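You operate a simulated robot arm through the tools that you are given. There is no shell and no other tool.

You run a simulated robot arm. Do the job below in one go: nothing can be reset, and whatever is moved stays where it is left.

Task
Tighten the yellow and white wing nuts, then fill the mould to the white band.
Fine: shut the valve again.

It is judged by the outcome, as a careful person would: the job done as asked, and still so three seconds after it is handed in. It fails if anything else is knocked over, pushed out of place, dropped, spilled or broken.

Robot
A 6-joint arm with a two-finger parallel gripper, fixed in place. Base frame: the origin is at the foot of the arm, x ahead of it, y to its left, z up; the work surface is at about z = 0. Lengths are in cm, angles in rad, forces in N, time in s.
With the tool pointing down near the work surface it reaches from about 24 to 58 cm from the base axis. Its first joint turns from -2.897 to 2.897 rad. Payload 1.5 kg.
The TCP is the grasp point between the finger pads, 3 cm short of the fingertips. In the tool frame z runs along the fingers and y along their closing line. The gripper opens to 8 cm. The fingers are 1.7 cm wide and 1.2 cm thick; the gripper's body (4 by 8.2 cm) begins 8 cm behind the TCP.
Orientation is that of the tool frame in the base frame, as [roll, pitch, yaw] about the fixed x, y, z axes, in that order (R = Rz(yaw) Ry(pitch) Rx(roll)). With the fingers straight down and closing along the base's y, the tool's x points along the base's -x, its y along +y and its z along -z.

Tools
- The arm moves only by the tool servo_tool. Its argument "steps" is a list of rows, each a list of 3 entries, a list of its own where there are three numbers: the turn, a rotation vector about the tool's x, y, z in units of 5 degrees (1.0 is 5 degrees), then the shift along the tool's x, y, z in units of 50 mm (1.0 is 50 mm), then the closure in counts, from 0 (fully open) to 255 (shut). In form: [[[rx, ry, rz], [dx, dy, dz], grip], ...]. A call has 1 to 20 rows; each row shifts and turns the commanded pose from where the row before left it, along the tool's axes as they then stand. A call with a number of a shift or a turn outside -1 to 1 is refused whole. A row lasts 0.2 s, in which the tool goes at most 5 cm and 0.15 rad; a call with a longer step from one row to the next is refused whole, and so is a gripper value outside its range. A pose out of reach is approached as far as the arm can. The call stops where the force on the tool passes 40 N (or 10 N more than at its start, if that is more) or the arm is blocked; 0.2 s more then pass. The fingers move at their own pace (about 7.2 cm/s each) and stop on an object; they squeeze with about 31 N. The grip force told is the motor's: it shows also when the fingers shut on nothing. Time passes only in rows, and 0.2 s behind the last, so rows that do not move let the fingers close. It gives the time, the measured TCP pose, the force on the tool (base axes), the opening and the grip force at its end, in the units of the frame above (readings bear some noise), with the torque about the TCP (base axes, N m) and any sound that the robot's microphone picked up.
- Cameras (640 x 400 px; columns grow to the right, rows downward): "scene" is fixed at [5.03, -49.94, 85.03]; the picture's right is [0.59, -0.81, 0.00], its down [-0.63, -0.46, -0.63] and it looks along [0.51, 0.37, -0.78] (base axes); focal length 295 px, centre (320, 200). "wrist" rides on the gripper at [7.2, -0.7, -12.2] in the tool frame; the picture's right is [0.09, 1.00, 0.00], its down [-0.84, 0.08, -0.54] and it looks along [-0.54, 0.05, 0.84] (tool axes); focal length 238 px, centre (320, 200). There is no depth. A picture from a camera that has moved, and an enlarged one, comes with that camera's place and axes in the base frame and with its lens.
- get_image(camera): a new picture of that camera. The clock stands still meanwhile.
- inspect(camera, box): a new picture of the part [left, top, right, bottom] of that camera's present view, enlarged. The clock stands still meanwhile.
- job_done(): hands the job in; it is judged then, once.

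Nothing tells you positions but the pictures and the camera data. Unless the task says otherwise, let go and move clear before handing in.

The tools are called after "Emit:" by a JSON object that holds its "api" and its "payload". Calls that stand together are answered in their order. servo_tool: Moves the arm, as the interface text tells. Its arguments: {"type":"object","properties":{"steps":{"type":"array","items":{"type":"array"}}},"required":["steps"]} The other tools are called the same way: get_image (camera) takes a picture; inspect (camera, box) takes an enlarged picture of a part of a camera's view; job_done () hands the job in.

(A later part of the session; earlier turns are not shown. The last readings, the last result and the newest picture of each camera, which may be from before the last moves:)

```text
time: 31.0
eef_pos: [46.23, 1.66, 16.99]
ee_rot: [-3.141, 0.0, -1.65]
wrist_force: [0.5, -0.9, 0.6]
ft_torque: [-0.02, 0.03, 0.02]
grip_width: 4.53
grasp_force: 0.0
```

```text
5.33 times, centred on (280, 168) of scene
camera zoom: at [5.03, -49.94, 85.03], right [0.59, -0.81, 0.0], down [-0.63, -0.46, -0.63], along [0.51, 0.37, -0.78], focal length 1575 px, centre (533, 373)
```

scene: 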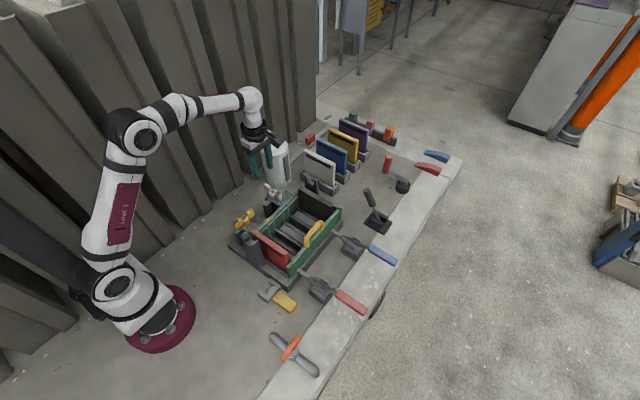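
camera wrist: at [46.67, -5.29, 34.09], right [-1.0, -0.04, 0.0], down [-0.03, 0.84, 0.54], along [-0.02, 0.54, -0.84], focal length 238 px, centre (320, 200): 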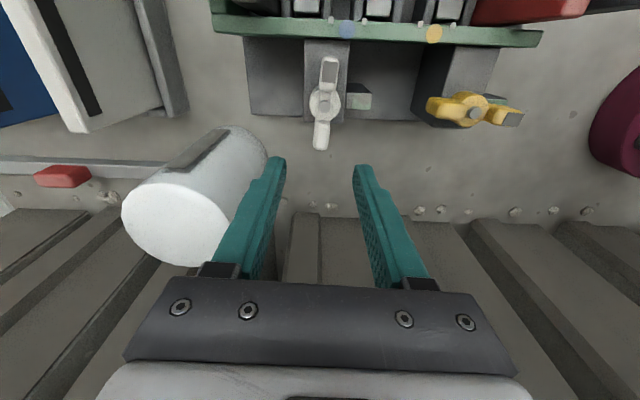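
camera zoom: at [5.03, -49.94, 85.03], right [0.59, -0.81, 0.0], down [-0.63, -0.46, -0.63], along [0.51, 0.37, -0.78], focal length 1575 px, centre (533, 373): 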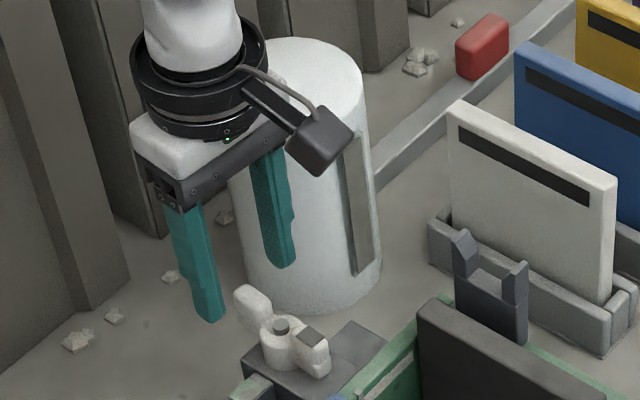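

Emit:
{"api": "servo_tool", "payload": {"steps": [[[0, 0, 0], [0, 0, 0.2], 110], [[0, 0, 0], [0, 0, 0.2], 110], [[0, 0, 0], [0, 0, 0.18], 110], [[0, 0, 0], [0, 0, 0], 110], [[0, 0, 0], [0, 0, 0], 180], [[0, 0, 0], [0, 0, 0], 255], [[0, 0, 0], [0, 0, 0], 255], [[0, 0, 0], [0, 0, 0], 255]]}}

Emit:
{"api": "get_image", "payload": {"camera": "wrist"}}

```text
time: 32.8
eef_pos: [46.07, 1.75, 14.14]
ee_rot: [-3.141, 0.0, -1.651]
wrist_force: [17.6, 1.8, -9.4]
ft_torque: [0.49, 0.44, 0.49]
grip_width: 1.47
grasp_force: 30.8
```

```text
taken
camera wrist: at [46.24, -5.36, 26.42], right [-1.0, -0.01, 0.0], down [-0.01, 0.84, 0.54], along [-0.01, 0.54, -0.84], focal length 238 px, centre (320, 200)
```

wrist: 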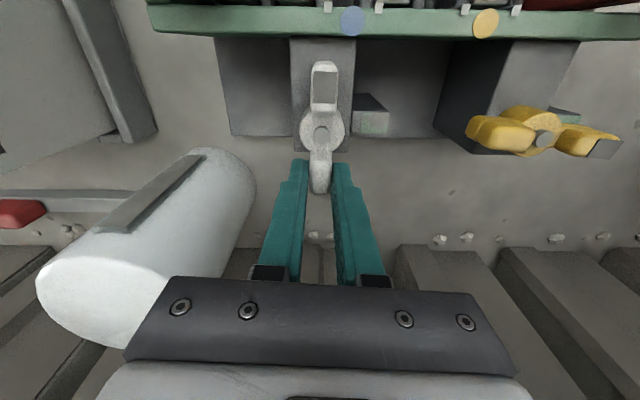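

The white wing is gripped. I'll relieve the side force and turn clockwise about the axis with the same radius, checking as I go.

Emit:
{"api": "servo_tool", "payload": {"steps": [[[0, 0, 0], [-0.001, -0.013, 0], 255], [[0, 0, 0.5], [0.0005, -0.0249, 0], 255], [[0, 0, 0.5], [0.0005, -0.0249, 0], 255], [[0, 0, 0.5], [0.0005, -0.0249, 0], 255], [[0, 0, 0.5], [0.0005, -0.0249, 0], 255], [[0, 0, 0.5], [0.0005, -0.0249, 0], 255], [[0, 0, 0.5], [0.0005, -0.0249, 0], 255], [[0, 0, 0], [0, 0, 0], 255]]}}

```text
time: 34.6
eef_pos: [46.92, 1.6, 14.19]
ee_rot: [3.141, 0.0, -1.914]
wrist_force: [8.5, -4.1, 2.1]
ft_torque: [-0.47, 0.13, 0.27]
grip_width: 1.38
grasp_force: 30.2
```

Emit:
{"api": "servo_tool", "payload": {"steps": [[[0, 0, 0.5], [0.0005, -0.0299, 0], 255], [[0, 0, 0.5], [0.0005, -0.0249, 0], 255], [[0, 0, 0.5], [0.0005, -0.0249, 0], 255], [[0, 0, 0.5], [0.0005, -0.0249, 0], 255], [[0, 0, 0.5], [0.0005, -0.0249, 0], 255], [[0, 0, 0.5], [0.0005, -0.0249, 0], 255], [[0, 0, 0], [0, 0, 0], 255]]}}

```text
time: 36.2
eef_pos: [47.63, 1.32, 14.15]
ee_rot: [3.141, 0.0, -2.176]
wrist_force: [-7.8, -9.1, -2.9]
ft_torque: [-0.78, 0.39, -0.03]
grip_width: 1.4
grasp_force: 30.3
```

Emit:
{"api": "servo_tool", "payload": {"steps": [[[0, 0, 0.5], [0.009, -0.0249, 0], 255], [[0, 0, 0.5], [0.0005, -0.0249, 0], 255], [[0, 0, 0.5], [0.0005, -0.0249, 0], 255], [[0, 0, 0.5], [0.0005, -0.0249, 0], 255], [[0, 0, 0.5], [0.0005, -0.0249, 0], 255], [[0, 0, 0.5], [0.0005, -0.0249, 0], 255], [[0, 0, 0], [0, 0, 0], 255]]}}

Emit:
{"api": "inspect", "payload": {"camera": "wrist", "box": [220, 40, 420, 165]}}

```text
time: 37.8
eef_pos: [48.11, 0.94, 14.13]
ee_rot: [-3.139, 0.001, -2.433]
wrist_force: [18.0, -7.0, -19.7]
ft_torque: [-0.02, -0.22, 0.42]
grip_width: 1.4
grasp_force: 30.3
```

```text
3.20 times, centred on (320, 102) of wrist
camera zoom: at [43.16, -4.32, 26.46], right [-0.72, 0.7, 0.0], down [0.58, 0.6, 0.54], along [0.38, 0.39, -0.84], focal length 763 px, centre (320, 512)
```

zoom: 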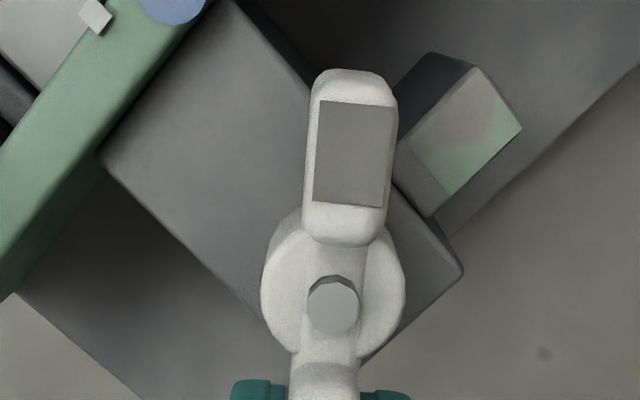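

Emit:
{"api": "servo_tool", "payload": {"steps": [[[0, 0, 0], [-0.006, -0.0116, 0], 255], [[0, 0, 0.5], [0.0005, -0.0249, 0], 255], [[0, 0, 0.5], [0.0005, -0.0249, 0], 255], [[0, 0, 0.5], [0.0005, -0.0249, 0], 255], [[0, 0, 0.5], [0.0005, -0.0249, 0], 255], [[0, 0, 0.5], [0.0005, -0.0249, 0], 255], [[0, 0, 0.5], [0.0005, -0.0249, 0], 255], [[0, 0, 0], [0, 0, 0], 255]]}}

```text
time: 39.6
eef_pos: [48.66, 0.38, 14.19]
ee_rot: [3.141, 0.002, -2.696]
wrist_force: [-1.4, -15.5, 10.8]
ft_torque: [-0.29, 0.4, 0.37]
grip_width: 1.4
grasp_force: 29.9
```

Emit:
{"api": "servo_tool", "payload": {"steps": [[[0, 0, 0], [0.005, -0.011, 0], 255], [[0, 0, 0.5], [0.0005, -0.0249, 0], 255], [[0, 0, 0.5], [0.0005, -0.0249, 0], 255], [[0, 0, 0.5], [0.0005, -0.0249, 0], 255], [[0, 0, 0.5], [0.0005, -0.0249, 0], 255], [[0, 0, 0.5], [0.0005, -0.0249, 0], 255], [[0, 0, 0], [0, 0, 0], 255]]}}

```text
time: 41.2
eef_pos: [48.84, -0.48, 14.23]
ee_rot: [-3.141, 0.002, -2.915]
wrist_force: [17.1, 4.9, 6.5]
ft_torque: [-0.14, -0.17, -0.04]
grip_width: 1.4
grasp_force: 30.2
```

Emit:
{"api": "servo_tool", "payload": {"steps": [[[0, 0, 0], [-0.012, 0.001, 0], 255], [[0, 0, 0.5], [0.0005, -0.0249, 0], 255], [[0, 0, 0.5], [0.0005, -0.0249, 0], 255], [[0, 0, 0.5], [0.0005, -0.0249, 0], 255], [[0, 0, 0.5], [0.0005, -0.0249, 0], 255], [[0, 0, 0], [0, 0, 0], 255]]}}

Emit:
{"api": "inspect", "payload": {"camera": "wrist", "box": [220, 40, 420, 165]}}

```text
time: 42.6
eef_pos: [48.89, -0.9, 14.1]
ee_rot: [-3.141, 0.0, -3.09]
wrist_force: [-7.7, -9.8, 9.4]
ft_torque: [-0.18, -0.13, 0.31]
grip_width: 1.4
grasp_force: 30.6
```

```text
3.20 times, centred on (320, 102) of wrist
camera zoom: at [41.86, -1.84, 26.4], right [-0.14, 0.99, 0.0], down [0.83, 0.12, 0.54], along [0.54, 0.08, -0.84], focal length 763 px, centre (320, 512)
```

zoom: 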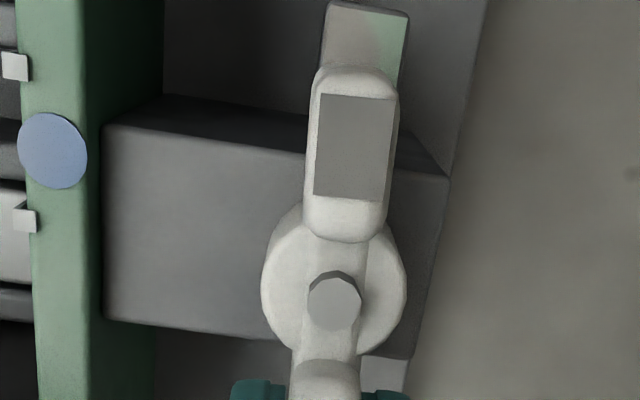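

Emit:
{"api": "servo_tool", "payload": {"steps": [[[0, 0, 0.5], [0.004, -0.0329, 0], 255], [[0, 0, 0.5], [0.0005, -0.0249, 0], 255], [[0, 0, 0], [0, 0, 0], 255]]}}

Emit:
{"api": "servo_tool", "payload": {"steps": [[[0, 0, 0.5], [0.0005, -0.0249, 0], 255], [[0, 0, 0], [0, 0, 0], 255]]}}

```text
time: 43.4
eef_pos: [48.99, -1.11, 14.08]
ee_rot: [3.14, 0.001, 3.107]
wrist_force: [-0.7, 2.3, 0.2]
ft_torque: [-0.13, 0.38, -0.03]
grip_width: 1.41
grasp_force: 30.4
```

```text
time: 44.0
eef_pos: [48.88, -1.21, 14.12]
ee_rot: [3.14, 0.0, 3.062]
wrist_force: [5.3, 5.4, -17.9]
ft_torque: [-0.13, -0.58, 0.18]
grip_width: 1.39
grasp_force: 30.4
```

Emit:
{"api": "servo_tool", "payload": {"steps": [[[0, 0, 0.4], [0.0005, -0.0199, 0], 255], [[0, 0, 0], [0, 0, 0], 255]]}}

Emit:
{"api": "inspect", "payload": {"camera": "wrist", "box": [220, 40, 420, 165]}}

```text
time: 44.6
eef_pos: [48.97, -1.24, 14.18]
ee_rot: [3.14, 0.001, 3.026]
wrist_force: [10.0, 28.8, -15.3]
ft_torque: [0.19, -0.07, 0.4]
grip_width: 1.41
grasp_force: 30.9
```

```text
3.20 times, centred on (320, 102) of wrist
camera zoom: at [41.76, -1.12, 26.39], right [0.02, 1.0, 0.0], down [0.84, -0.02, 0.54], along [0.54, -0.01, -0.84], focal length 763 px, centre (320, 512)
```

zoom: 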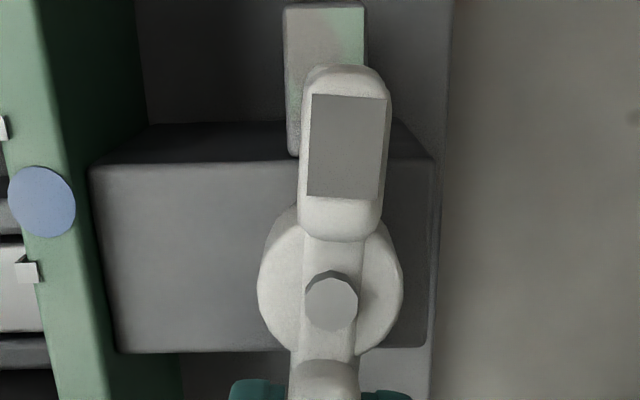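

The torque is now about 1.3 N·m at the same angle as the yellow nut, so the white nut is tight too. I'll release it, lift, and check both nuts and the inside of the mould.

Emit:
{"api": "servo_tool", "payload": {"steps": [[[0, 0, 0], [0, 0, 0], 150], [[0, 0, 0], [0, 0, 0], 110], [[0, 0, 0], [0, 0, -0.2], 110], [[0, 0, 0], [0, 0, -0.4], 110], [[0, 0, 0], [0, 0, -0.6], 110], [[0, 0, 0], [0, 0, -0.8], 110], [[0, 0, 0], [0, 0, -0.8], 110], [[0, 0, 0], [0, 0, 0], 110]]}}

Emit:
{"api": "get_image", "payload": {"camera": "wrist"}}

Emit:
{"api": "inspect", "payload": {"camera": "scene", "box": [220, 170, 360, 257]}}

```text
time: 46.4
eef_pos: [48.6, -1.4, 27.92]
ee_rot: [-3.139, 0.001, 3.027]
wrist_force: [0.2, -0.2, -0.4]
ft_torque: [-0.02, 0.02, -0.01]
grip_width: 4.55
grasp_force: 0.0
```

```text
taken
camera wrist: at [41.51, -1.29, 40.2], right [0.02, 1.0, 0.0], down [0.84, -0.02, 0.54], along [0.54, -0.01, -0.84], focal length 238 px, centre (320, 200)
```

wrist: 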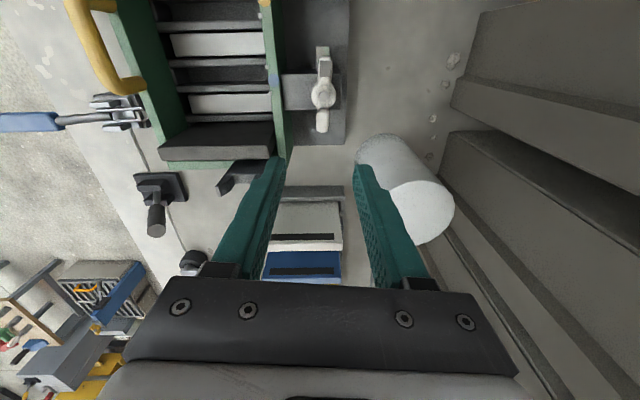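

```text
4.57 times, centred on (290, 214) of scene
camera zoom: at [5.03, -49.94, 85.03], right [0.59, -0.81, 0.0], down [-0.63, -0.46, -0.63], along [0.51, 0.37, -0.78], focal length 1350 px, centre (457, 138)
```

zoom: 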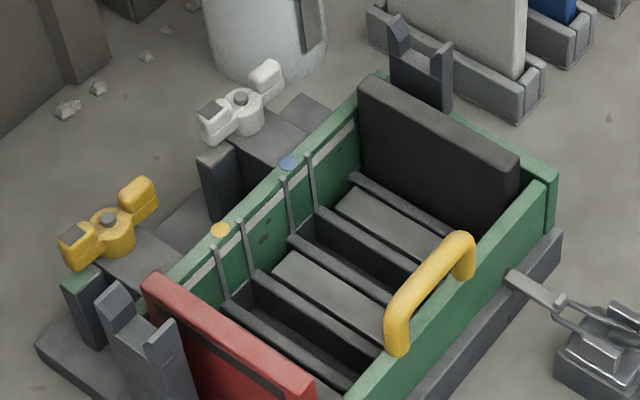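

Both nuts sit over their marks. Before touching the valve I'll find the white band and check that the mould is fully closed.

Emit:
{"api": "inspect", "payload": {"camera": "scene", "box": [255, 190, 319, 230]}}

Emit:
{"api": "inspect", "payload": {"camera": "scene", "box": [248, 220, 312, 260]}}

Emit:
{"api": "inspect", "payload": {"camera": "wrist", "box": [80, 0, 304, 140]}}

```text
10.00 times, centred on (287, 210) of scene
camera zoom: at [5.03, -49.94, 85.03], right [0.59, -0.81, 0.0], down [-0.63, -0.46, -0.63], along [0.51, 0.37, -0.78], focal length 2952 px, centre (650, 100)
```

zoom: 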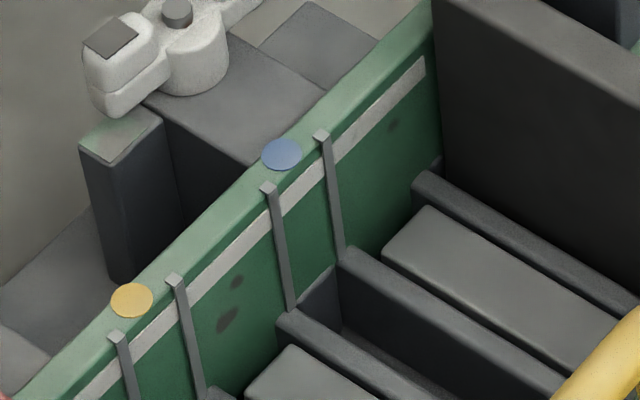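

```text
10.00 times, centred on (280, 240) of scene
camera zoom: at [5.03, -49.94, 85.03], right [0.59, -0.81, 0.0], down [-0.63, -0.46, -0.63], along [0.51, 0.37, -0.78], focal length 2952 px, centre (720, -200)
```

zoom: 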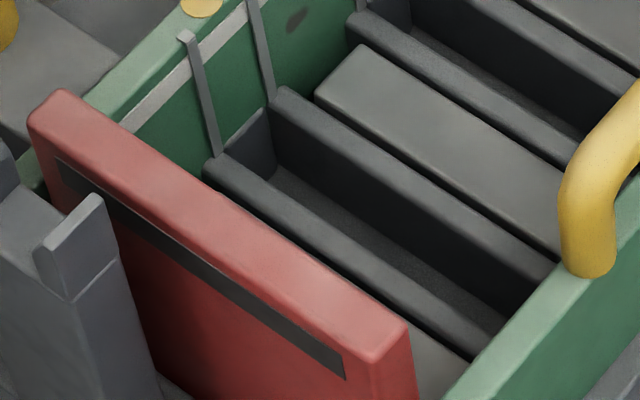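

```text
2.86 times, centred on (192, 70) of wrist
camera zoom: at [41.51, -1.29, 40.2], right [0.02, 1.0, 0.0], down [0.84, -0.02, 0.54], along [0.54, -0.01, -0.84], focal length 681 px, centre (686, 571)
```

zoom: 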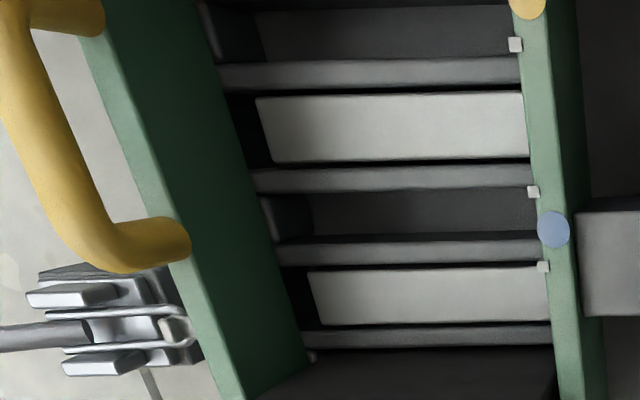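

The white band runs along the inside of the left green wall near its top. I'll check the toggle clamps and valve more closely.

Emit:
{"api": "inspect", "payload": {"camera": "scene", "box": [320, 220, 416, 280]}}

Emit:
{"api": "inspect", "payload": {"camera": "scene", "box": [285, 262, 381, 322]}}

Emit:
{"api": "inspect", "payload": {"camera": "scene", "box": [250, 320, 346, 380]}}

```text
6.67 times, centred on (368, 250) of scene
camera zoom: at [5.03, -49.94, 85.03], right [0.59, -0.81, 0.0], down [-0.63, -0.46, -0.63], along [0.51, 0.37, -0.78], focal length 1968 px, centre (0, -133)
```

zoom: 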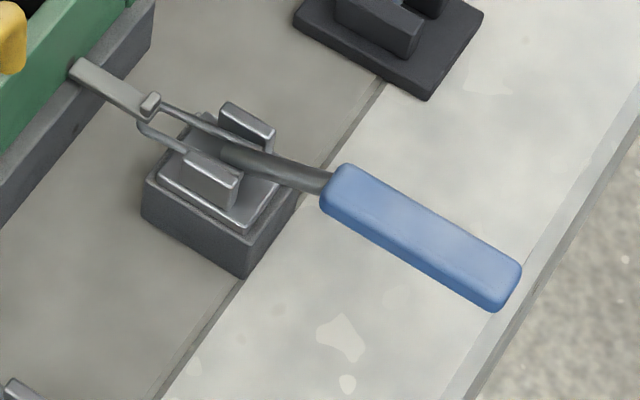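

```text
6.67 times, centred on (333, 292) of scene
camera zoom: at [5.03, -49.94, 85.03], right [0.59, -0.81, 0.0], down [-0.63, -0.46, -0.63], along [0.51, 0.37, -0.78], focal length 1968 px, centre (233, -413)
```

zoom: 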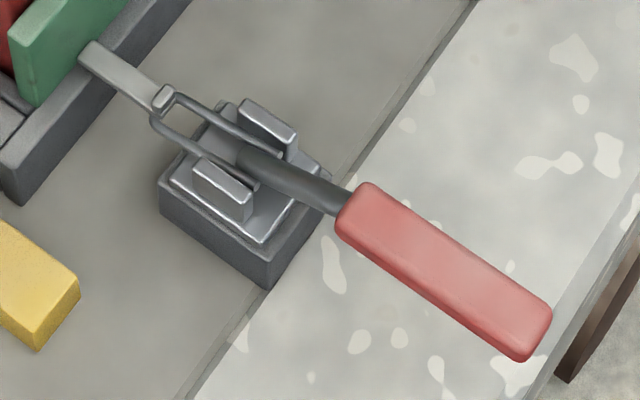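

```text
6.67 times, centred on (298, 350) of scene
camera zoom: at [5.03, -49.94, 85.03], right [0.59, -0.81, 0.0], down [-0.63, -0.46, -0.63], along [0.51, 0.37, -0.78], focal length 1968 px, centre (467, -800)
```

zoom: 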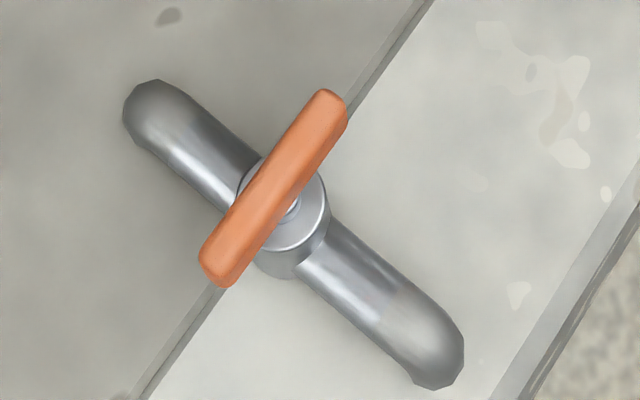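

Both latches are hooked and lying flat, so they look closed. The valve handle lies across the pipe, so it is shut. I'll move at safe height to above the valve at about (14.7, -34.8).

Emit:
{"api": "servo_tool", "payload": {"steps": [[[0, 0, -0.65], [0, 0, 0], 110], [[0, 0, -0.65], [0, 0, 0], 110], [[0, 0, 0], [0.3, -0.3, 0], 110], [[0, 0, 0], [0.54, -0.53, 0], 110], [[0, 0, 0], [0.54, -0.53, 0], 110], [[0, 0, 0], [0.54, -0.53, 0], 110], [[0, 0, 0], [0.54, -0.53, 0], 110], [[0, 0, 0], [0.54, -0.53, 0], 110], [[0, 0, 0], [0.54, -0.53, 0], 110], [[0, 0, 0], [0.54, -0.53, 0], 110], [[0, 0, 0], [0.54, -0.53, 0], 110], [[0, 0, 0], [0.54, -0.53, 0], 110], [[0, 0, 0], [0.54, -0.53, 0], 110], [[0, 0, 0], [0.54, -0.53, 0], 110], [[0, 0, 0], [0.24, -0.24, 0], 110], [[0, 0, 0], [0, 0, 0], 110], [[0, 0, 0], [0, 0, 0], 110]]}}

Emit:
{"api": "get_image", "payload": {"camera": "wrist"}}

Emit:
{"api": "get_image", "payload": {"camera": "scene"}}

```text
time: 50.0
eef_pos: [16.5, -33.27, 27.92]
ee_rot: [3.141, 0.0, 3.14]
wrist_force: [0.3, -0.6, -0.2]
ft_torque: [0.02, 0.03, 0.01]
grip_width: 4.55
grasp_force: 0.2
```

```text
taken
camera wrist: at [9.42, -33.92, 40.23], right [-0.09, 1.0, 0.0], down [0.84, 0.08, 0.54], along [0.54, 0.05, -0.84], focal length 238 px, centre (320, 200)
```

wrist: 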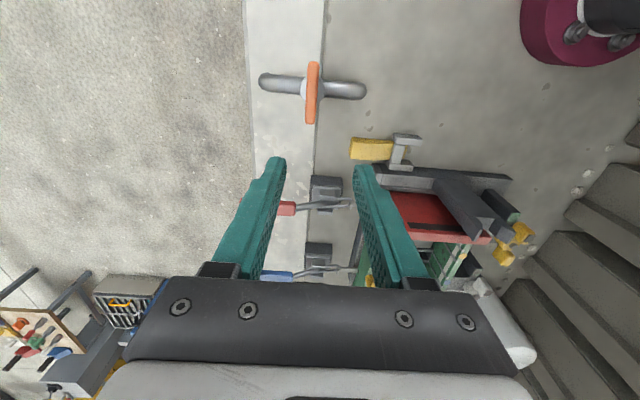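

```text
taken
```

scene: 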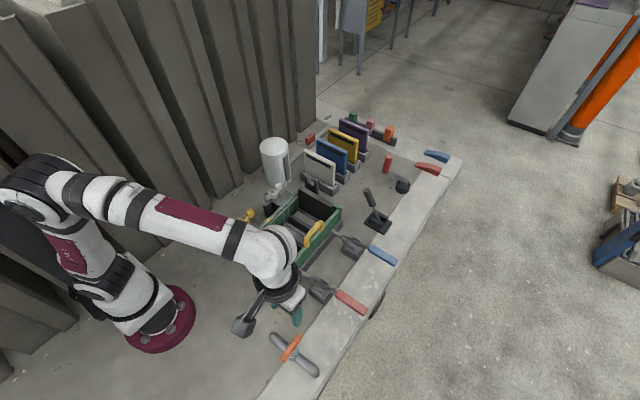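

Emit:
{"api": "inspect", "payload": {"camera": "wrist", "box": [240, 40, 400, 140]}}

Emit:
{"api": "inspect", "payload": {"camera": "scene", "box": [230, 180, 358, 260]}}

```text
4.00 times, centred on (320, 90) of wrist
camera zoom: at [9.42, -33.92, 40.23], right [-0.09, 1.0, 0.0], down [0.84, 0.08, 0.54], along [0.54, 0.05, -0.84], focal length 953 px, centre (320, 640)
```

zoom: 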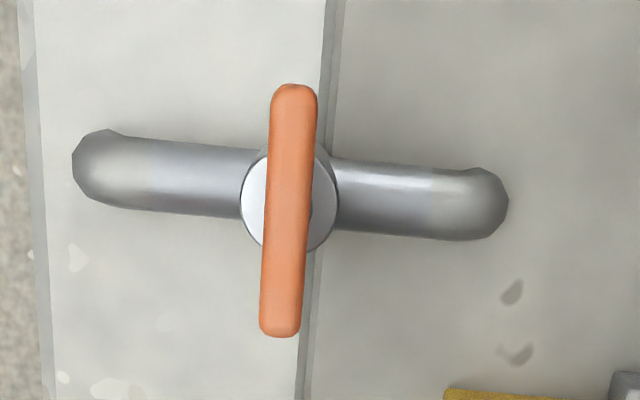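

```text
5.00 times, centred on (294, 220) of scene
camera zoom: at [5.03, -49.94, 85.03], right [0.59, -0.81, 0.0], down [-0.63, -0.46, -0.63], along [0.51, 0.37, -0.78], focal length 1476 px, centre (450, 100)
```

zoom: 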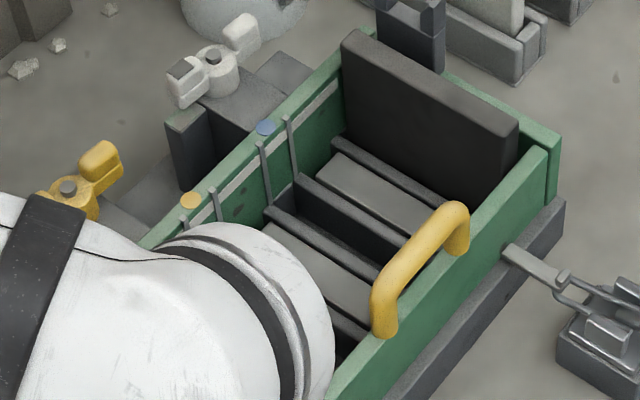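

Emit:
{"api": "servo_tool", "payload": {"steps": [[[0, 0, 0], [0.18, -0.123, 0.4], 110], [[0, 0, 0], [0.18, -0.123, 0.4], 110], [[0, 0, 0], [0, 0, 0.5], 110], [[0, 0, 0], [0, 0, 0.5], 110], [[0, 0, 0], [0, 0, 0.2], 110], [[0, 0, 0], [0, 0, 0], 110], [[0, 0, 0], [0, 0, 0], 110]]}}

Emit:
{"api": "get_image", "payload": {"camera": "wrist"}}

Emit:
{"api": "inspect", "payload": {"camera": "wrist", "box": [240, 80, 400, 180]}}

Emit:
{"api": "get_image", "payload": {"camera": "scene"}}

```text
time: 51.6
eef_pos: [14.49, -34.62, 17.86]
ee_rot: [3.142, 0.0, -3.142]
wrist_force: [-0.8, -0.5, -0.5]
ft_torque: [0.01, -0.02, 0.02]
grip_width: 4.56
grasp_force: 0.0
```

```text
taken
camera wrist: at [7.5, -35.23, 30.21], right [-0.09, 1.0, 0.0], down [0.84, 0.08, 0.54], along [0.54, 0.05, -0.84], focal length 238 px, centre (320, 200)
```

wrist: 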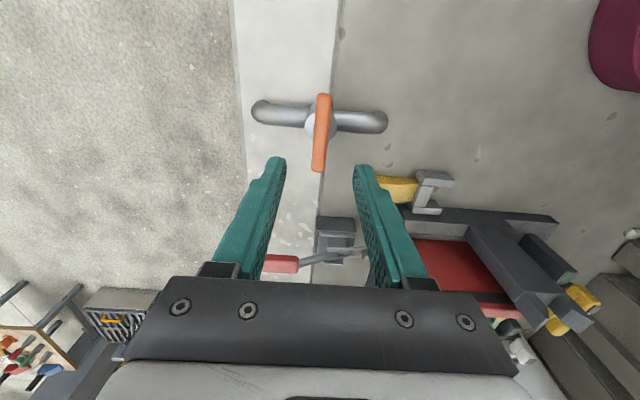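

```text
4.00 times, centred on (320, 130) of wrist
camera zoom: at [7.5, -35.23, 30.21], right [-0.09, 1.0, 0.0], down [0.84, 0.08, 0.54], along [0.54, 0.05, -0.84], focal length 953 px, centre (320, 480)
```

zoom: 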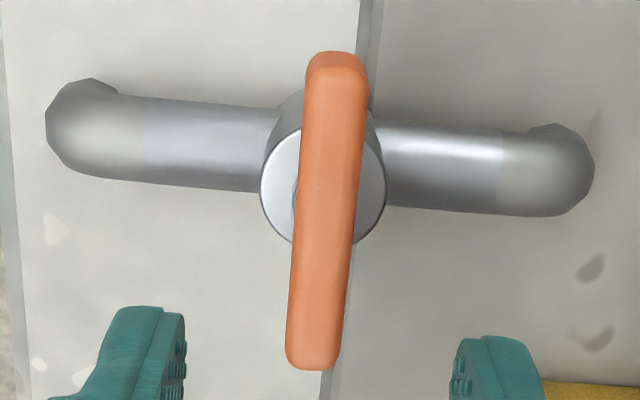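

```text
taken
```

scene: 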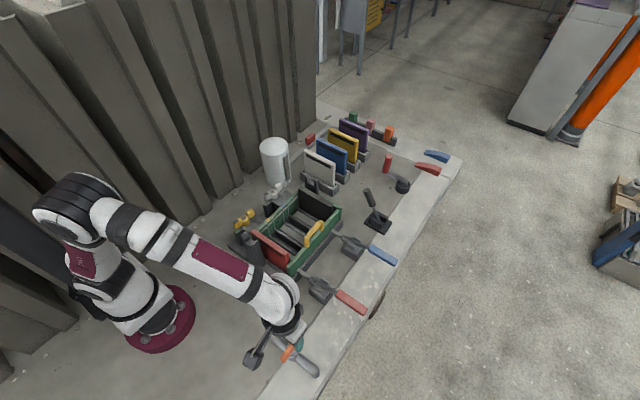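

The scene camera has a clear view of the mould from this pose. The handle is centred near (14.6, -34.5) at z ≈ 7, running along x. I'll go lower to pin down its height.

Emit:
{"api": "servo_tool", "payload": {"steps": [[[0, 0, 0], [0, 0.02, 0.4], 110], [[0, 0, 0], [0, 0, 0.4], 110], [[0, 0, 0], [0, 0, 0.3], 110], [[0, 0, 0], [0, 0, 0], 110], [[0, 0, 0], [0, 0, 0], 110]]}}

Emit:
{"api": "get_image", "payload": {"camera": "wrist"}}

Emit:
{"api": "inspect", "payload": {"camera": "wrist", "box": [220, 80, 420, 205]}}

Emit:
{"api": "inspect", "payload": {"camera": "scene", "box": [250, 310, 346, 370]}}

```text
time: 52.8
eef_pos: [14.59, -34.39, 12.55]
ee_rot: [-3.141, 0.0, -3.141]
wrist_force: [-0.7, 0.6, 0.1]
ft_torque: [0.0, 0.02, -0.02]
grip_width: 4.54
grasp_force: 0.0
```

```text
taken
camera wrist: at [7.51, -34.95, 24.85], right [-0.09, 1.0, 0.0], down [0.84, 0.08, 0.54], along [0.54, 0.05, -0.84], focal length 238 px, centre (320, 200)
```

wrist: 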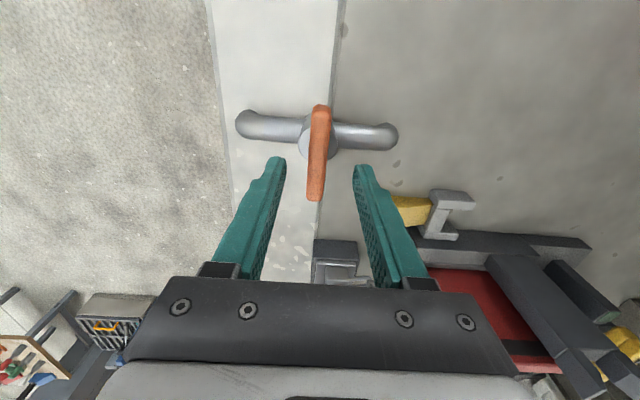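

```text
3.20 times, centred on (320, 142) of wrist
camera zoom: at [7.51, -34.95, 24.85], right [-0.09, 1.0, 0.0], down [0.84, 0.08, 0.54], along [0.54, 0.05, -0.84], focal length 763 px, centre (320, 384)
```

zoom: 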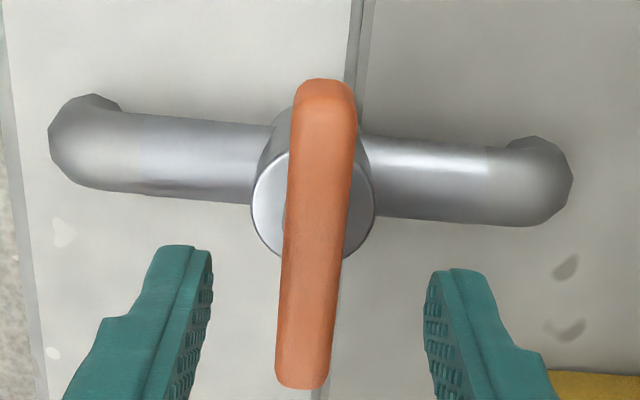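

```text
6.67 times, centred on (298, 340) of scene
camera zoom: at [5.03, -49.94, 85.03], right [0.59, -0.81, 0.0], down [-0.63, -0.46, -0.63], along [0.51, 0.37, -0.78], focal length 1968 px, centre (467, -733)
```

zoom: 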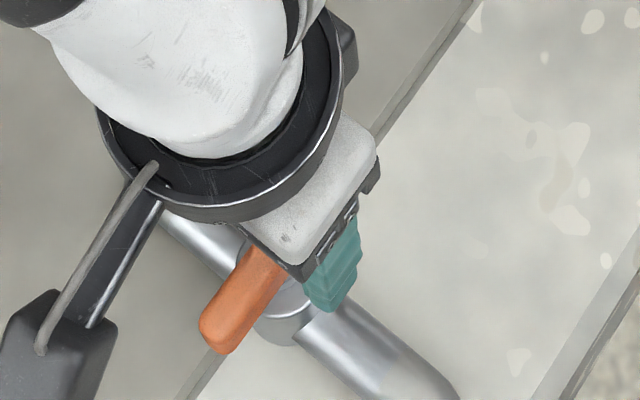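

The handle spans z ≈ 7.2 to 8.5, with the valve body top at about 5.0. I'll descend to TCP z ≈ 9.4, centred over the stem, and close on it.

Emit:
{"api": "servo_tool", "payload": {"steps": [[[0, 0, 0], [0.006, -0.012, 0.2], 110], [[0, 0, 0], [0, 0, 0.2], 110], [[0, 0, 0], [0, 0, 0.23], 110], [[0, 0, 0], [0, 0, 0], 110], [[0, 0, 0], [0, 0, 0], 180], [[0, 0, 0], [0, 0, 0], 255], [[0, 0, 0], [0, 0, 0], 255], [[0, 0, 0], [0, 0, 0], 255]]}}

Emit:
{"api": "get_image", "payload": {"camera": "wrist"}}

Emit:
{"api": "get_image", "payload": {"camera": "scene"}}

```text
time: 54.6
eef_pos: [14.66, -34.62, 9.59]
ee_rot: [-3.141, 0.001, -3.141]
wrist_force: [0.7, 1.6, -4.9]
ft_torque: [-0.15, -0.1, 0.02]
grip_width: 1.37
grasp_force: 30.3
```

```text
taken
camera wrist: at [7.57, -35.15, 21.81], right [-0.09, 1.0, 0.0], down [0.84, 0.08, 0.54], along [0.54, 0.05, -0.84], focal length 238 px, centre (320, 200)
```

wrist: 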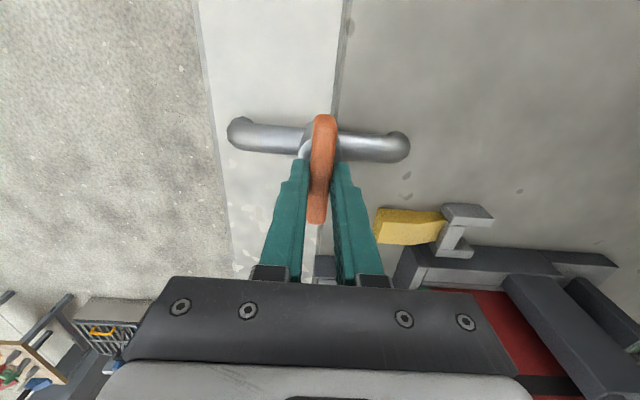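

```text
taken
```

scene: 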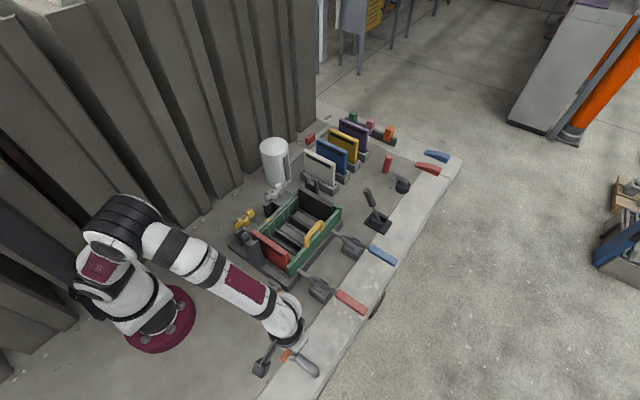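

The handle is gripped with little side load, and the scene camera sees the mould well. I'll test a small counter-clockwise turn (the usual opening direction) and read the torque.

Emit:
{"api": "servo_tool", "payload": {"steps": [[[0, 0, -0.5], [0, 0, 0], 255], [[0, 0, -0.5], [0, 0, 0], 255], [[0, 0, 0], [0, 0, 0], 255]]}}

Emit:
{"api": "inspect", "payload": {"camera": "wrist", "box": [220, 80, 420, 205]}}

```text
time: 55.4
eef_pos: [14.66, -34.48, 9.66]
ee_rot: [-3.137, 0.002, -3.051]
wrist_force: [-14.3, -19.6, 10.4]
ft_torque: [0.12, -0.02, 0.02]
grip_width: 1.38
grasp_force: 29.7
```

```text
3.20 times, centred on (320, 142) of wrist
camera zoom: at [7.65, -35.69, 21.81], right [-0.18, 0.98, 0.0], down [0.83, 0.15, 0.54], along [0.53, 0.09, -0.84], focal length 763 px, centre (320, 384)
```

zoom: 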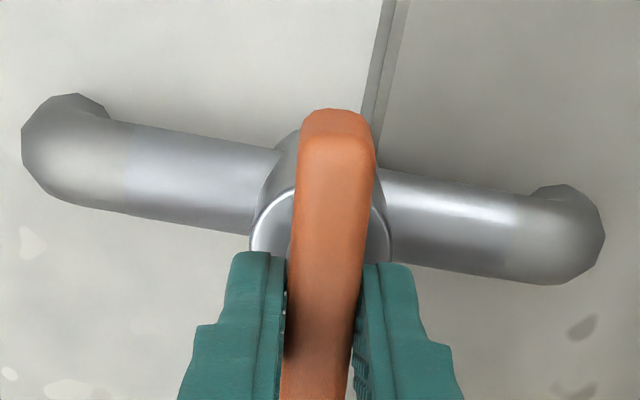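

Emit:
{"api": "servo_tool", "payload": {"steps": [[[0, 0, 0], [0.012, -0.014, 0], 255], [[0, 0, -0.5], [0, 0, 0], 255], [[0, 0, -0.5], [0, 0, 0], 255], [[0, 0, 0], [0, 0, 0], 255]]}}

Emit:
{"api": "inspect", "payload": {"camera": "wrist", "box": [220, 80, 420, 205]}}

Emit:
{"api": "inspect", "payload": {"camera": "scene", "box": [230, 180, 358, 260]}}

```text
time: 56.4
eef_pos: [14.74, -34.47, 9.58]
ee_rot: [3.141, 0.001, -2.968]
wrist_force: [-17.0, -20.0, 6.0]
ft_torque: [-0.33, 0.1, 0.02]
grip_width: 1.38
grasp_force: 30.5
```

```text
3.20 times, centred on (320, 142) of wrist
camera zoom: at [7.81, -36.34, 21.8], right [-0.26, 0.96, 0.0], down [0.81, 0.22, 0.54], along [0.52, 0.14, -0.84], focal length 763 px, centre (320, 384)
```

zoom: 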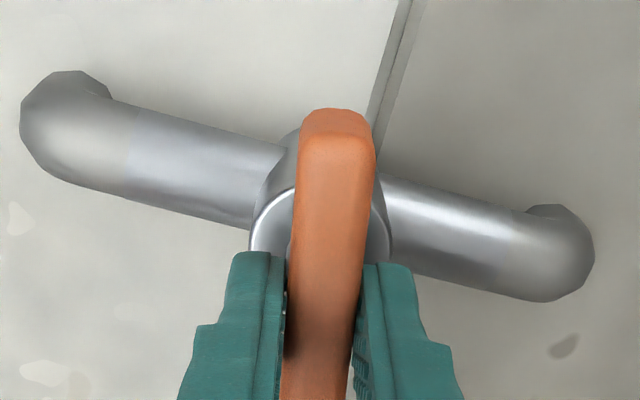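

```text
5.00 times, centred on (294, 220) of scene
camera zoom: at [5.03, -49.94, 85.03], right [0.59, -0.81, 0.0], down [-0.63, -0.46, -0.63], along [0.51, 0.37, -0.78], focal length 1476 px, centre (450, 100)
```

zoom: 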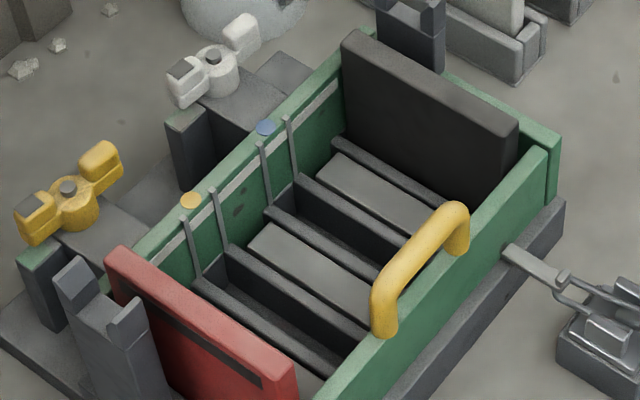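

Emit:
{"api": "servo_tool", "payload": {"steps": [[[0, 0, 0], [0.0166, -0.0133, 0], 255], [[0, 0, 0], [0, 0, 0], 255]]}}

```text
time: 57.0
eef_pos: [14.7, -34.49, 9.44]
ee_rot: [3.141, 0.003, -2.966]
wrist_force: [-9.3, -9.8, 17.6]
ft_torque: [-0.33, 0.44, 0.01]
grip_width: 1.38
grasp_force: 30.5
```

Emit:
{"api": "servo_tool", "payload": {"steps": [[[0, 0, -0.5], [0.008, -0.006, 0], 255], [[0, 0, -0.5], [0, 0, 0], 255], [[0, 0, -0.5], [0, 0, 0], 255], [[0, 0, -0.5], [0, 0, 0], 255], [[0, 0, 0], [0, 0, 0], 255]]}}

Emit:
{"api": "inspect", "payload": {"camera": "scene", "box": [230, 180, 358, 260]}}

```text
time: 58.2
eef_pos: [14.57, -34.44, 9.41]
ee_rot: [3.137, 0.001, -2.792]
wrist_force: [19.4, 12.9, 1.4]
ft_torque: [-0.3, -0.59, 0.0]
grip_width: 1.39
grasp_force: 30.5
```

```text
5.00 times, centred on (294, 220) of scene
camera zoom: at [5.03, -49.94, 85.03], right [0.59, -0.81, 0.0], down [-0.63, -0.46, -0.63], along [0.51, 0.37, -0.78], focal length 1476 px, centre (450, 100)
```

zoom: 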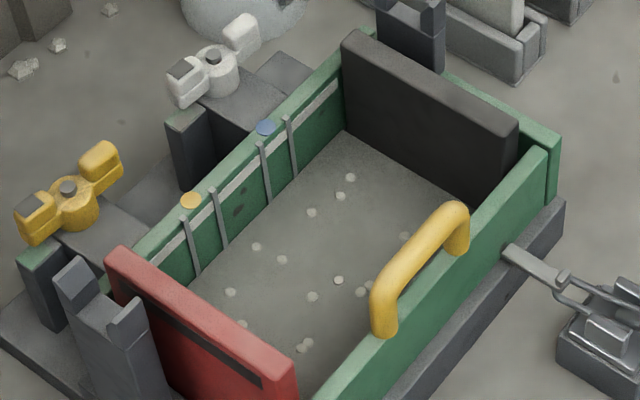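

The mould is filling: at about 20° open a grey aggregate surface has appeared in it. I'll advance in very short steps and track the level against the white band.

Emit:
{"api": "servo_tool", "payload": {"steps": [[[0, 0, 0], [-0.012, 0.004, 0], 255]]}}

Emit:
{"api": "inspect", "payload": {"camera": "scene", "box": [230, 180, 358, 260]}}

Emit:
{"api": "inspect", "payload": {"camera": "scene", "box": [255, 190, 319, 230]}}

```text
time: 58.6
eef_pos: [14.68, -34.31, 9.44]
ee_rot: [3.141, 0.001, -2.793]
wrist_force: [11.4, 11.6, -6.3]
ft_torque: [0.08, -1.01, -0.02]
grip_width: 1.39
grasp_force: 30.5
```

```text
5.00 times, centred on (294, 220) of scene
camera zoom: at [5.03, -49.94, 85.03], right [0.59, -0.81, 0.0], down [-0.63, -0.46, -0.63], along [0.51, 0.37, -0.78], focal length 1476 px, centre (450, 100)
```

zoom: 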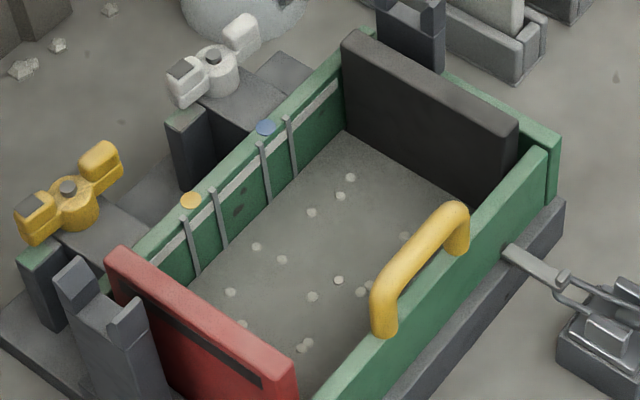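

```text
10.00 times, centred on (287, 210) of scene
camera zoom: at [5.03, -49.94, 85.03], right [0.59, -0.81, 0.0], down [-0.63, -0.46, -0.63], along [0.51, 0.37, -0.78], focal length 2952 px, centre (650, 100)
```

zoom: 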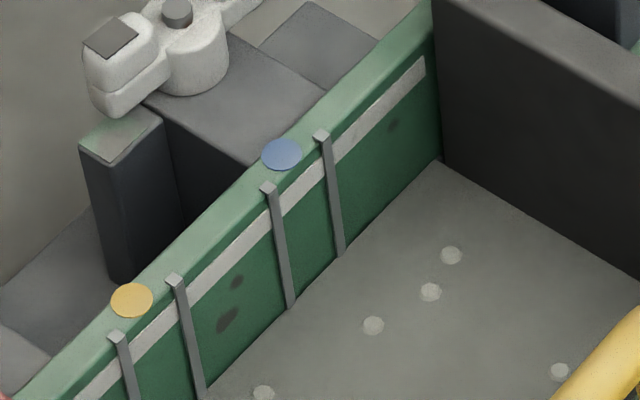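

Emit:
{"api": "servo_tool", "payload": {"steps": [[[0, 0, 0], [0, 0, 0], 255], [[0, 0, 0], [0, 0, 0], 255], [[0, 0, 0], [0, 0, 0], 255]]}}

Emit:
{"api": "inspect", "payload": {"camera": "scene", "box": [255, 190, 319, 230]}}

```text
time: 59.4
eef_pos: [14.64, -34.56, 9.38]
ee_rot: [3.14, 0.001, -2.793]
wrist_force: [1.6, 13.1, -14.0]
ft_torque: [-0.09, -0.3, -0.01]
grip_width: 1.38
grasp_force: 30.6
```

```text
10.00 times, centred on (287, 210) of scene
camera zoom: at [5.03, -49.94, 85.03], right [0.59, -0.81, 0.0], down [-0.63, -0.46, -0.63], along [0.51, 0.37, -0.78], focal length 2952 px, centre (650, 100)
```

zoom: 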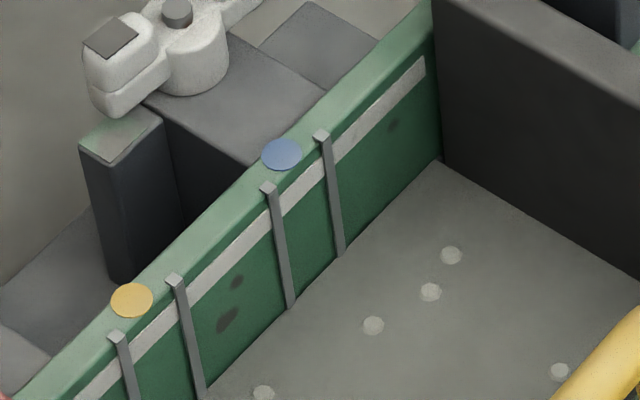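

At 20° the level has not changed in 0.8 s, so the flow is tiny or nil. I'll open another 5° and check again.

Emit:
{"api": "servo_tool", "payload": {"steps": [[[0, 0, -0.5], [0, 0.01, 0], 255], [[0, 0, -0.5], [0, 0, 0], 255]]}}

Emit:
{"api": "inspect", "payload": {"camera": "scene", "box": [255, 190, 319, 230]}}

```text
time: 60.0
eef_pos: [14.49, -34.48, 9.5]
ee_rot: [3.141, 0.002, -2.704]
wrist_force: [9.4, 19.4, -13.1]
ft_torque: [-0.18, 0.06, 0.01]
grip_width: 1.35
grasp_force: 30.5
```

```text
10.00 times, centred on (287, 210) of scene
camera zoom: at [5.03, -49.94, 85.03], right [0.59, -0.81, 0.0], down [-0.63, -0.46, -0.63], along [0.51, 0.37, -0.78], focal length 2952 px, centre (650, 100)
```

zoom: 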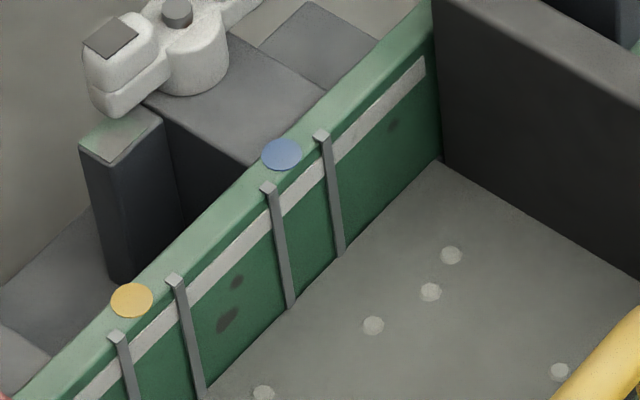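

Emit:
{"api": "servo_tool", "payload": {"steps": [[[0, 0, -0.5], [-0.011, 0.01, 0], 255], [[0, 0, -0.5], [0, 0, 0], 255]]}}

Emit:
{"api": "inspect", "payload": {"camera": "scene", "box": [255, 190, 319, 230]}}

Emit:
{"api": "inspect", "payload": {"camera": "wrist", "box": [220, 80, 420, 205]}}

```text
time: 60.6
eef_pos: [14.7, -34.41, 9.38]
ee_rot: [-3.141, 0.0, -2.617]
wrist_force: [8.6, 1.9, -20.6]
ft_torque: [0.23, 0.03, -0.01]
grip_width: 1.41
grasp_force: 30.4
```

```text
10.00 times, centred on (287, 210) of scene
camera zoom: at [5.03, -49.94, 85.03], right [0.59, -0.81, 0.0], down [-0.63, -0.46, -0.63], along [0.51, 0.37, -0.78], focal length 2952 px, centre (650, 100)
```

zoom: 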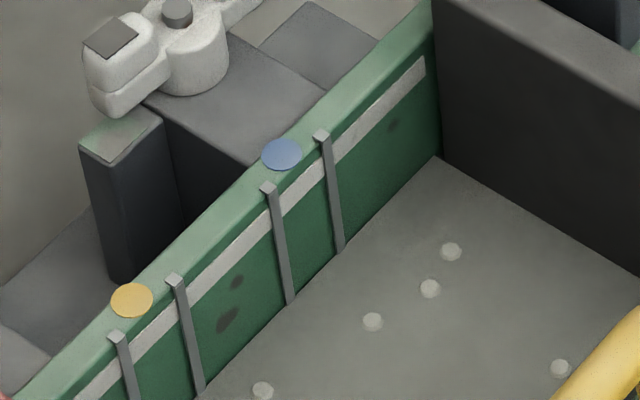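

```text
3.20 times, centred on (320, 142) of wrist
camera zoom: at [8.8, -38.57, 21.75], right [-0.58, 0.82, 0.0], down [0.68, 0.49, 0.54], along [0.44, 0.31, -0.84], focal length 763 px, centre (320, 384)
```

zoom: 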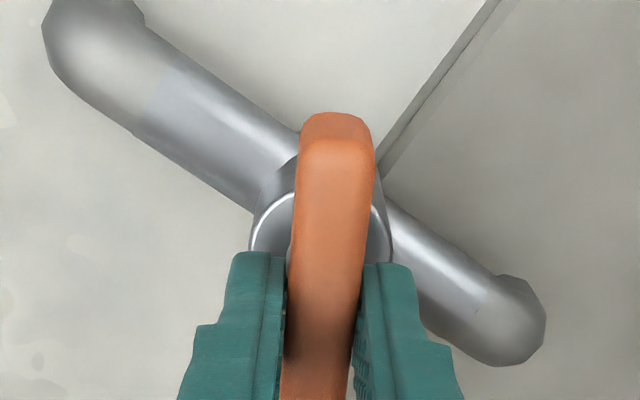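

The level starts to rise at about 30°. I'll hold for one second to measure the rate.

Emit:
{"api": "servo_tool", "payload": {"steps": [[[0, 0, 0], [-0.004, 0, 0], 255], [[0, 0, 0], [0, 0, 0], 255], [[0, 0, 0], [0, 0, 0], 255], [[0, 0, 0], [0, 0, 0], 255]]}}

Emit:
{"api": "inspect", "payload": {"camera": "scene", "box": [255, 190, 319, 230]}}

```text
time: 61.6
eef_pos: [14.62, -34.39, 9.47]
ee_rot: [-3.14, 0.0, -2.62]
wrist_force: [-9.0, -14.9, -8.9]
ft_torque: [0.16, 0.08, 0.0]
grip_width: 1.4
grasp_force: 30.6
```

```text
10.00 times, centred on (287, 210) of scene
camera zoom: at [5.03, -49.94, 85.03], right [0.59, -0.81, 0.0], down [-0.63, -0.46, -0.63], along [0.51, 0.37, -0.78], focal length 2952 px, centre (650, 100)
```

zoom: 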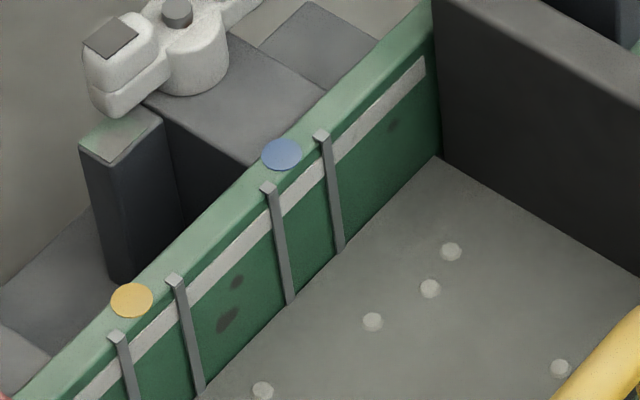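

Emit:
{"api": "servo_tool", "payload": {"steps": [[[0, 0, 0], [0.008, -0.006, 0], 255], [[0, 0, 0], [0, 0, 0], 255], [[0, 0, 0], [0, 0, 0], 255], [[0, 0, 0], [0, 0, 0], 255]]}}

Emit:
{"api": "inspect", "payload": {"camera": "scene", "box": [255, 190, 319, 230]}}

```text
time: 62.6
eef_pos: [14.6, -34.44, 9.32]
ee_rot: [-3.138, -0.001, -2.618]
wrist_force: [-10.6, -18.8, 11.7]
ft_torque: [-0.02, 0.46, -0.02]
grip_width: 1.39
grasp_force: 29.9
```

```text
10.00 times, centred on (287, 210) of scene
camera zoom: at [5.03, -49.94, 85.03], right [0.59, -0.81, 0.0], down [-0.63, -0.46, -0.63], along [0.51, 0.37, -0.78], focal length 2952 px, centre (650, 100)
```

zoom: 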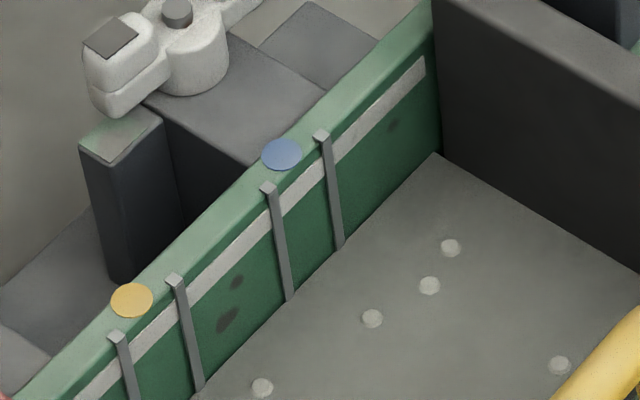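

The level moves in steps of about 4 px (roughly 0.2 cm) every couple of seconds at 30°. About 80 px remain to the band, so I'll open to about 40° and measure again.

Emit:
{"api": "servo_tool", "payload": {"steps": [[[0, 0, -0.5], [0.006, -0.004, 0], 255], [[0, 0, -0.5], [0, 0, 0], 255], [[0, 0, -0.5], [0, 0, 0], 255], [[0, 0, -0.5], [0, 0, 0], 255], [[0, 0, 0], [0, 0, 0], 255]]}}

Emit:
{"api": "inspect", "payload": {"camera": "scene", "box": [255, 190, 319, 230]}}

```text
time: 63.8
eef_pos: [14.58, -34.49, 9.38]
ee_rot: [3.14, 0.001, -2.445]
wrist_force: [-6.1, -9.1, 9.8]
ft_torque: [-0.56, 0.38, 0.01]
grip_width: 1.4
grasp_force: 29.9
```

```text
10.00 times, centred on (287, 210) of scene
camera zoom: at [5.03, -49.94, 85.03], right [0.59, -0.81, 0.0], down [-0.63, -0.46, -0.63], along [0.51, 0.37, -0.78], focal length 2952 px, centre (650, 100)
```

zoom: 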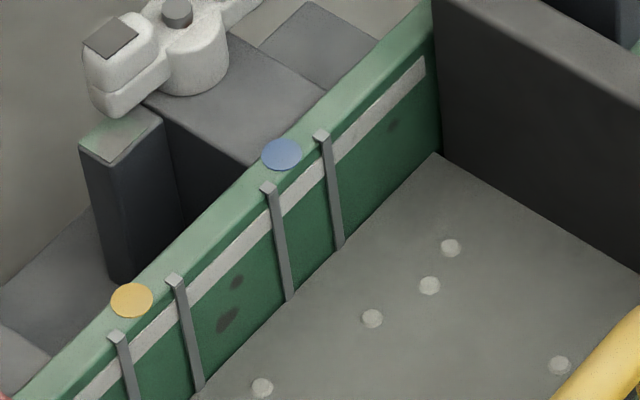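

Emit:
{"api": "servo_tool", "payload": {"steps": [[[0, 0, 0], [0, 0, 0], 255], [[0, 0, 0], [0, 0, 0], 255], [[0, 0, 0], [0, 0, 0], 255], [[0, 0, 0], [0, 0, 0], 255]]}}

Emit:
{"api": "inspect", "payload": {"camera": "scene", "box": [255, 190, 319, 230]}}

```text
time: 64.8
eef_pos: [14.65, -34.39, 9.37]
ee_rot: [3.14, 0.003, -2.442]
wrist_force: [-4.2, -2.8, 5.5]
ft_torque: [-0.24, 0.08, -0.03]
grip_width: 1.39
grasp_force: 30.3
```

```text
10.00 times, centred on (287, 210) of scene
camera zoom: at [5.03, -49.94, 85.03], right [0.59, -0.81, 0.0], down [-0.63, -0.46, -0.63], along [0.51, 0.37, -0.78], focal length 2952 px, centre (650, 100)
```

zoom: 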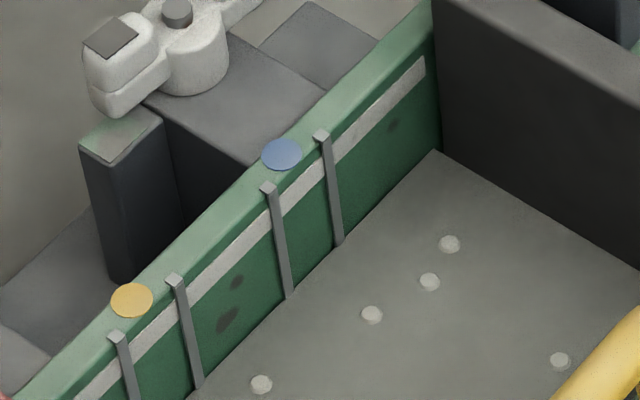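

Emit:
{"api": "servo_tool", "payload": {"steps": [[[0, 0, -0.5], [0, 0, 0], 255], [[0, 0, -0.5], [0, 0, 0], 255], [[0, 0, -0.5], [0, 0, 0], 255], [[0, 0, -0.5], [0, 0, 0], 255], [[0, 0, -0.5], [0, 0, 0], 255], [[0, 0, -0.5], [0, 0, 0], 255]]}}

Emit:
{"api": "inspect", "payload": {"camera": "scene", "box": [255, 190, 319, 230]}}

```text
time: 66.2
eef_pos: [14.54, -34.33, 9.48]
ee_rot: [3.139, 0.004, -2.183]
wrist_force: [9.4, 23.7, 5.7]
ft_torque: [0.36, -0.57, 0.01]
grip_width: 1.4
grasp_force: 30.5
```

```text
10.00 times, centred on (287, 210) of scene
camera zoom: at [5.03, -49.94, 85.03], right [0.59, -0.81, 0.0], down [-0.63, -0.46, -0.63], along [0.51, 0.37, -0.78], focal length 2952 px, centre (650, 100)
```

zoom: 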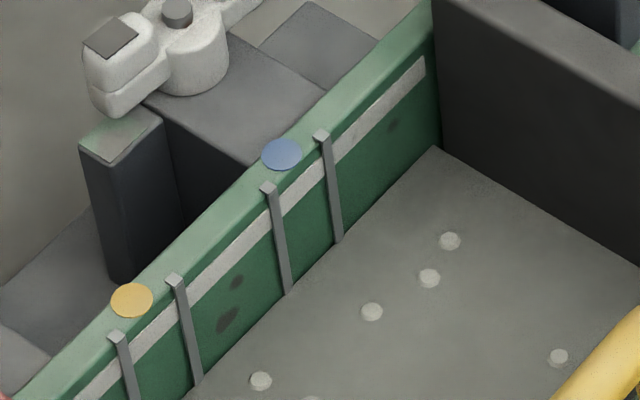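

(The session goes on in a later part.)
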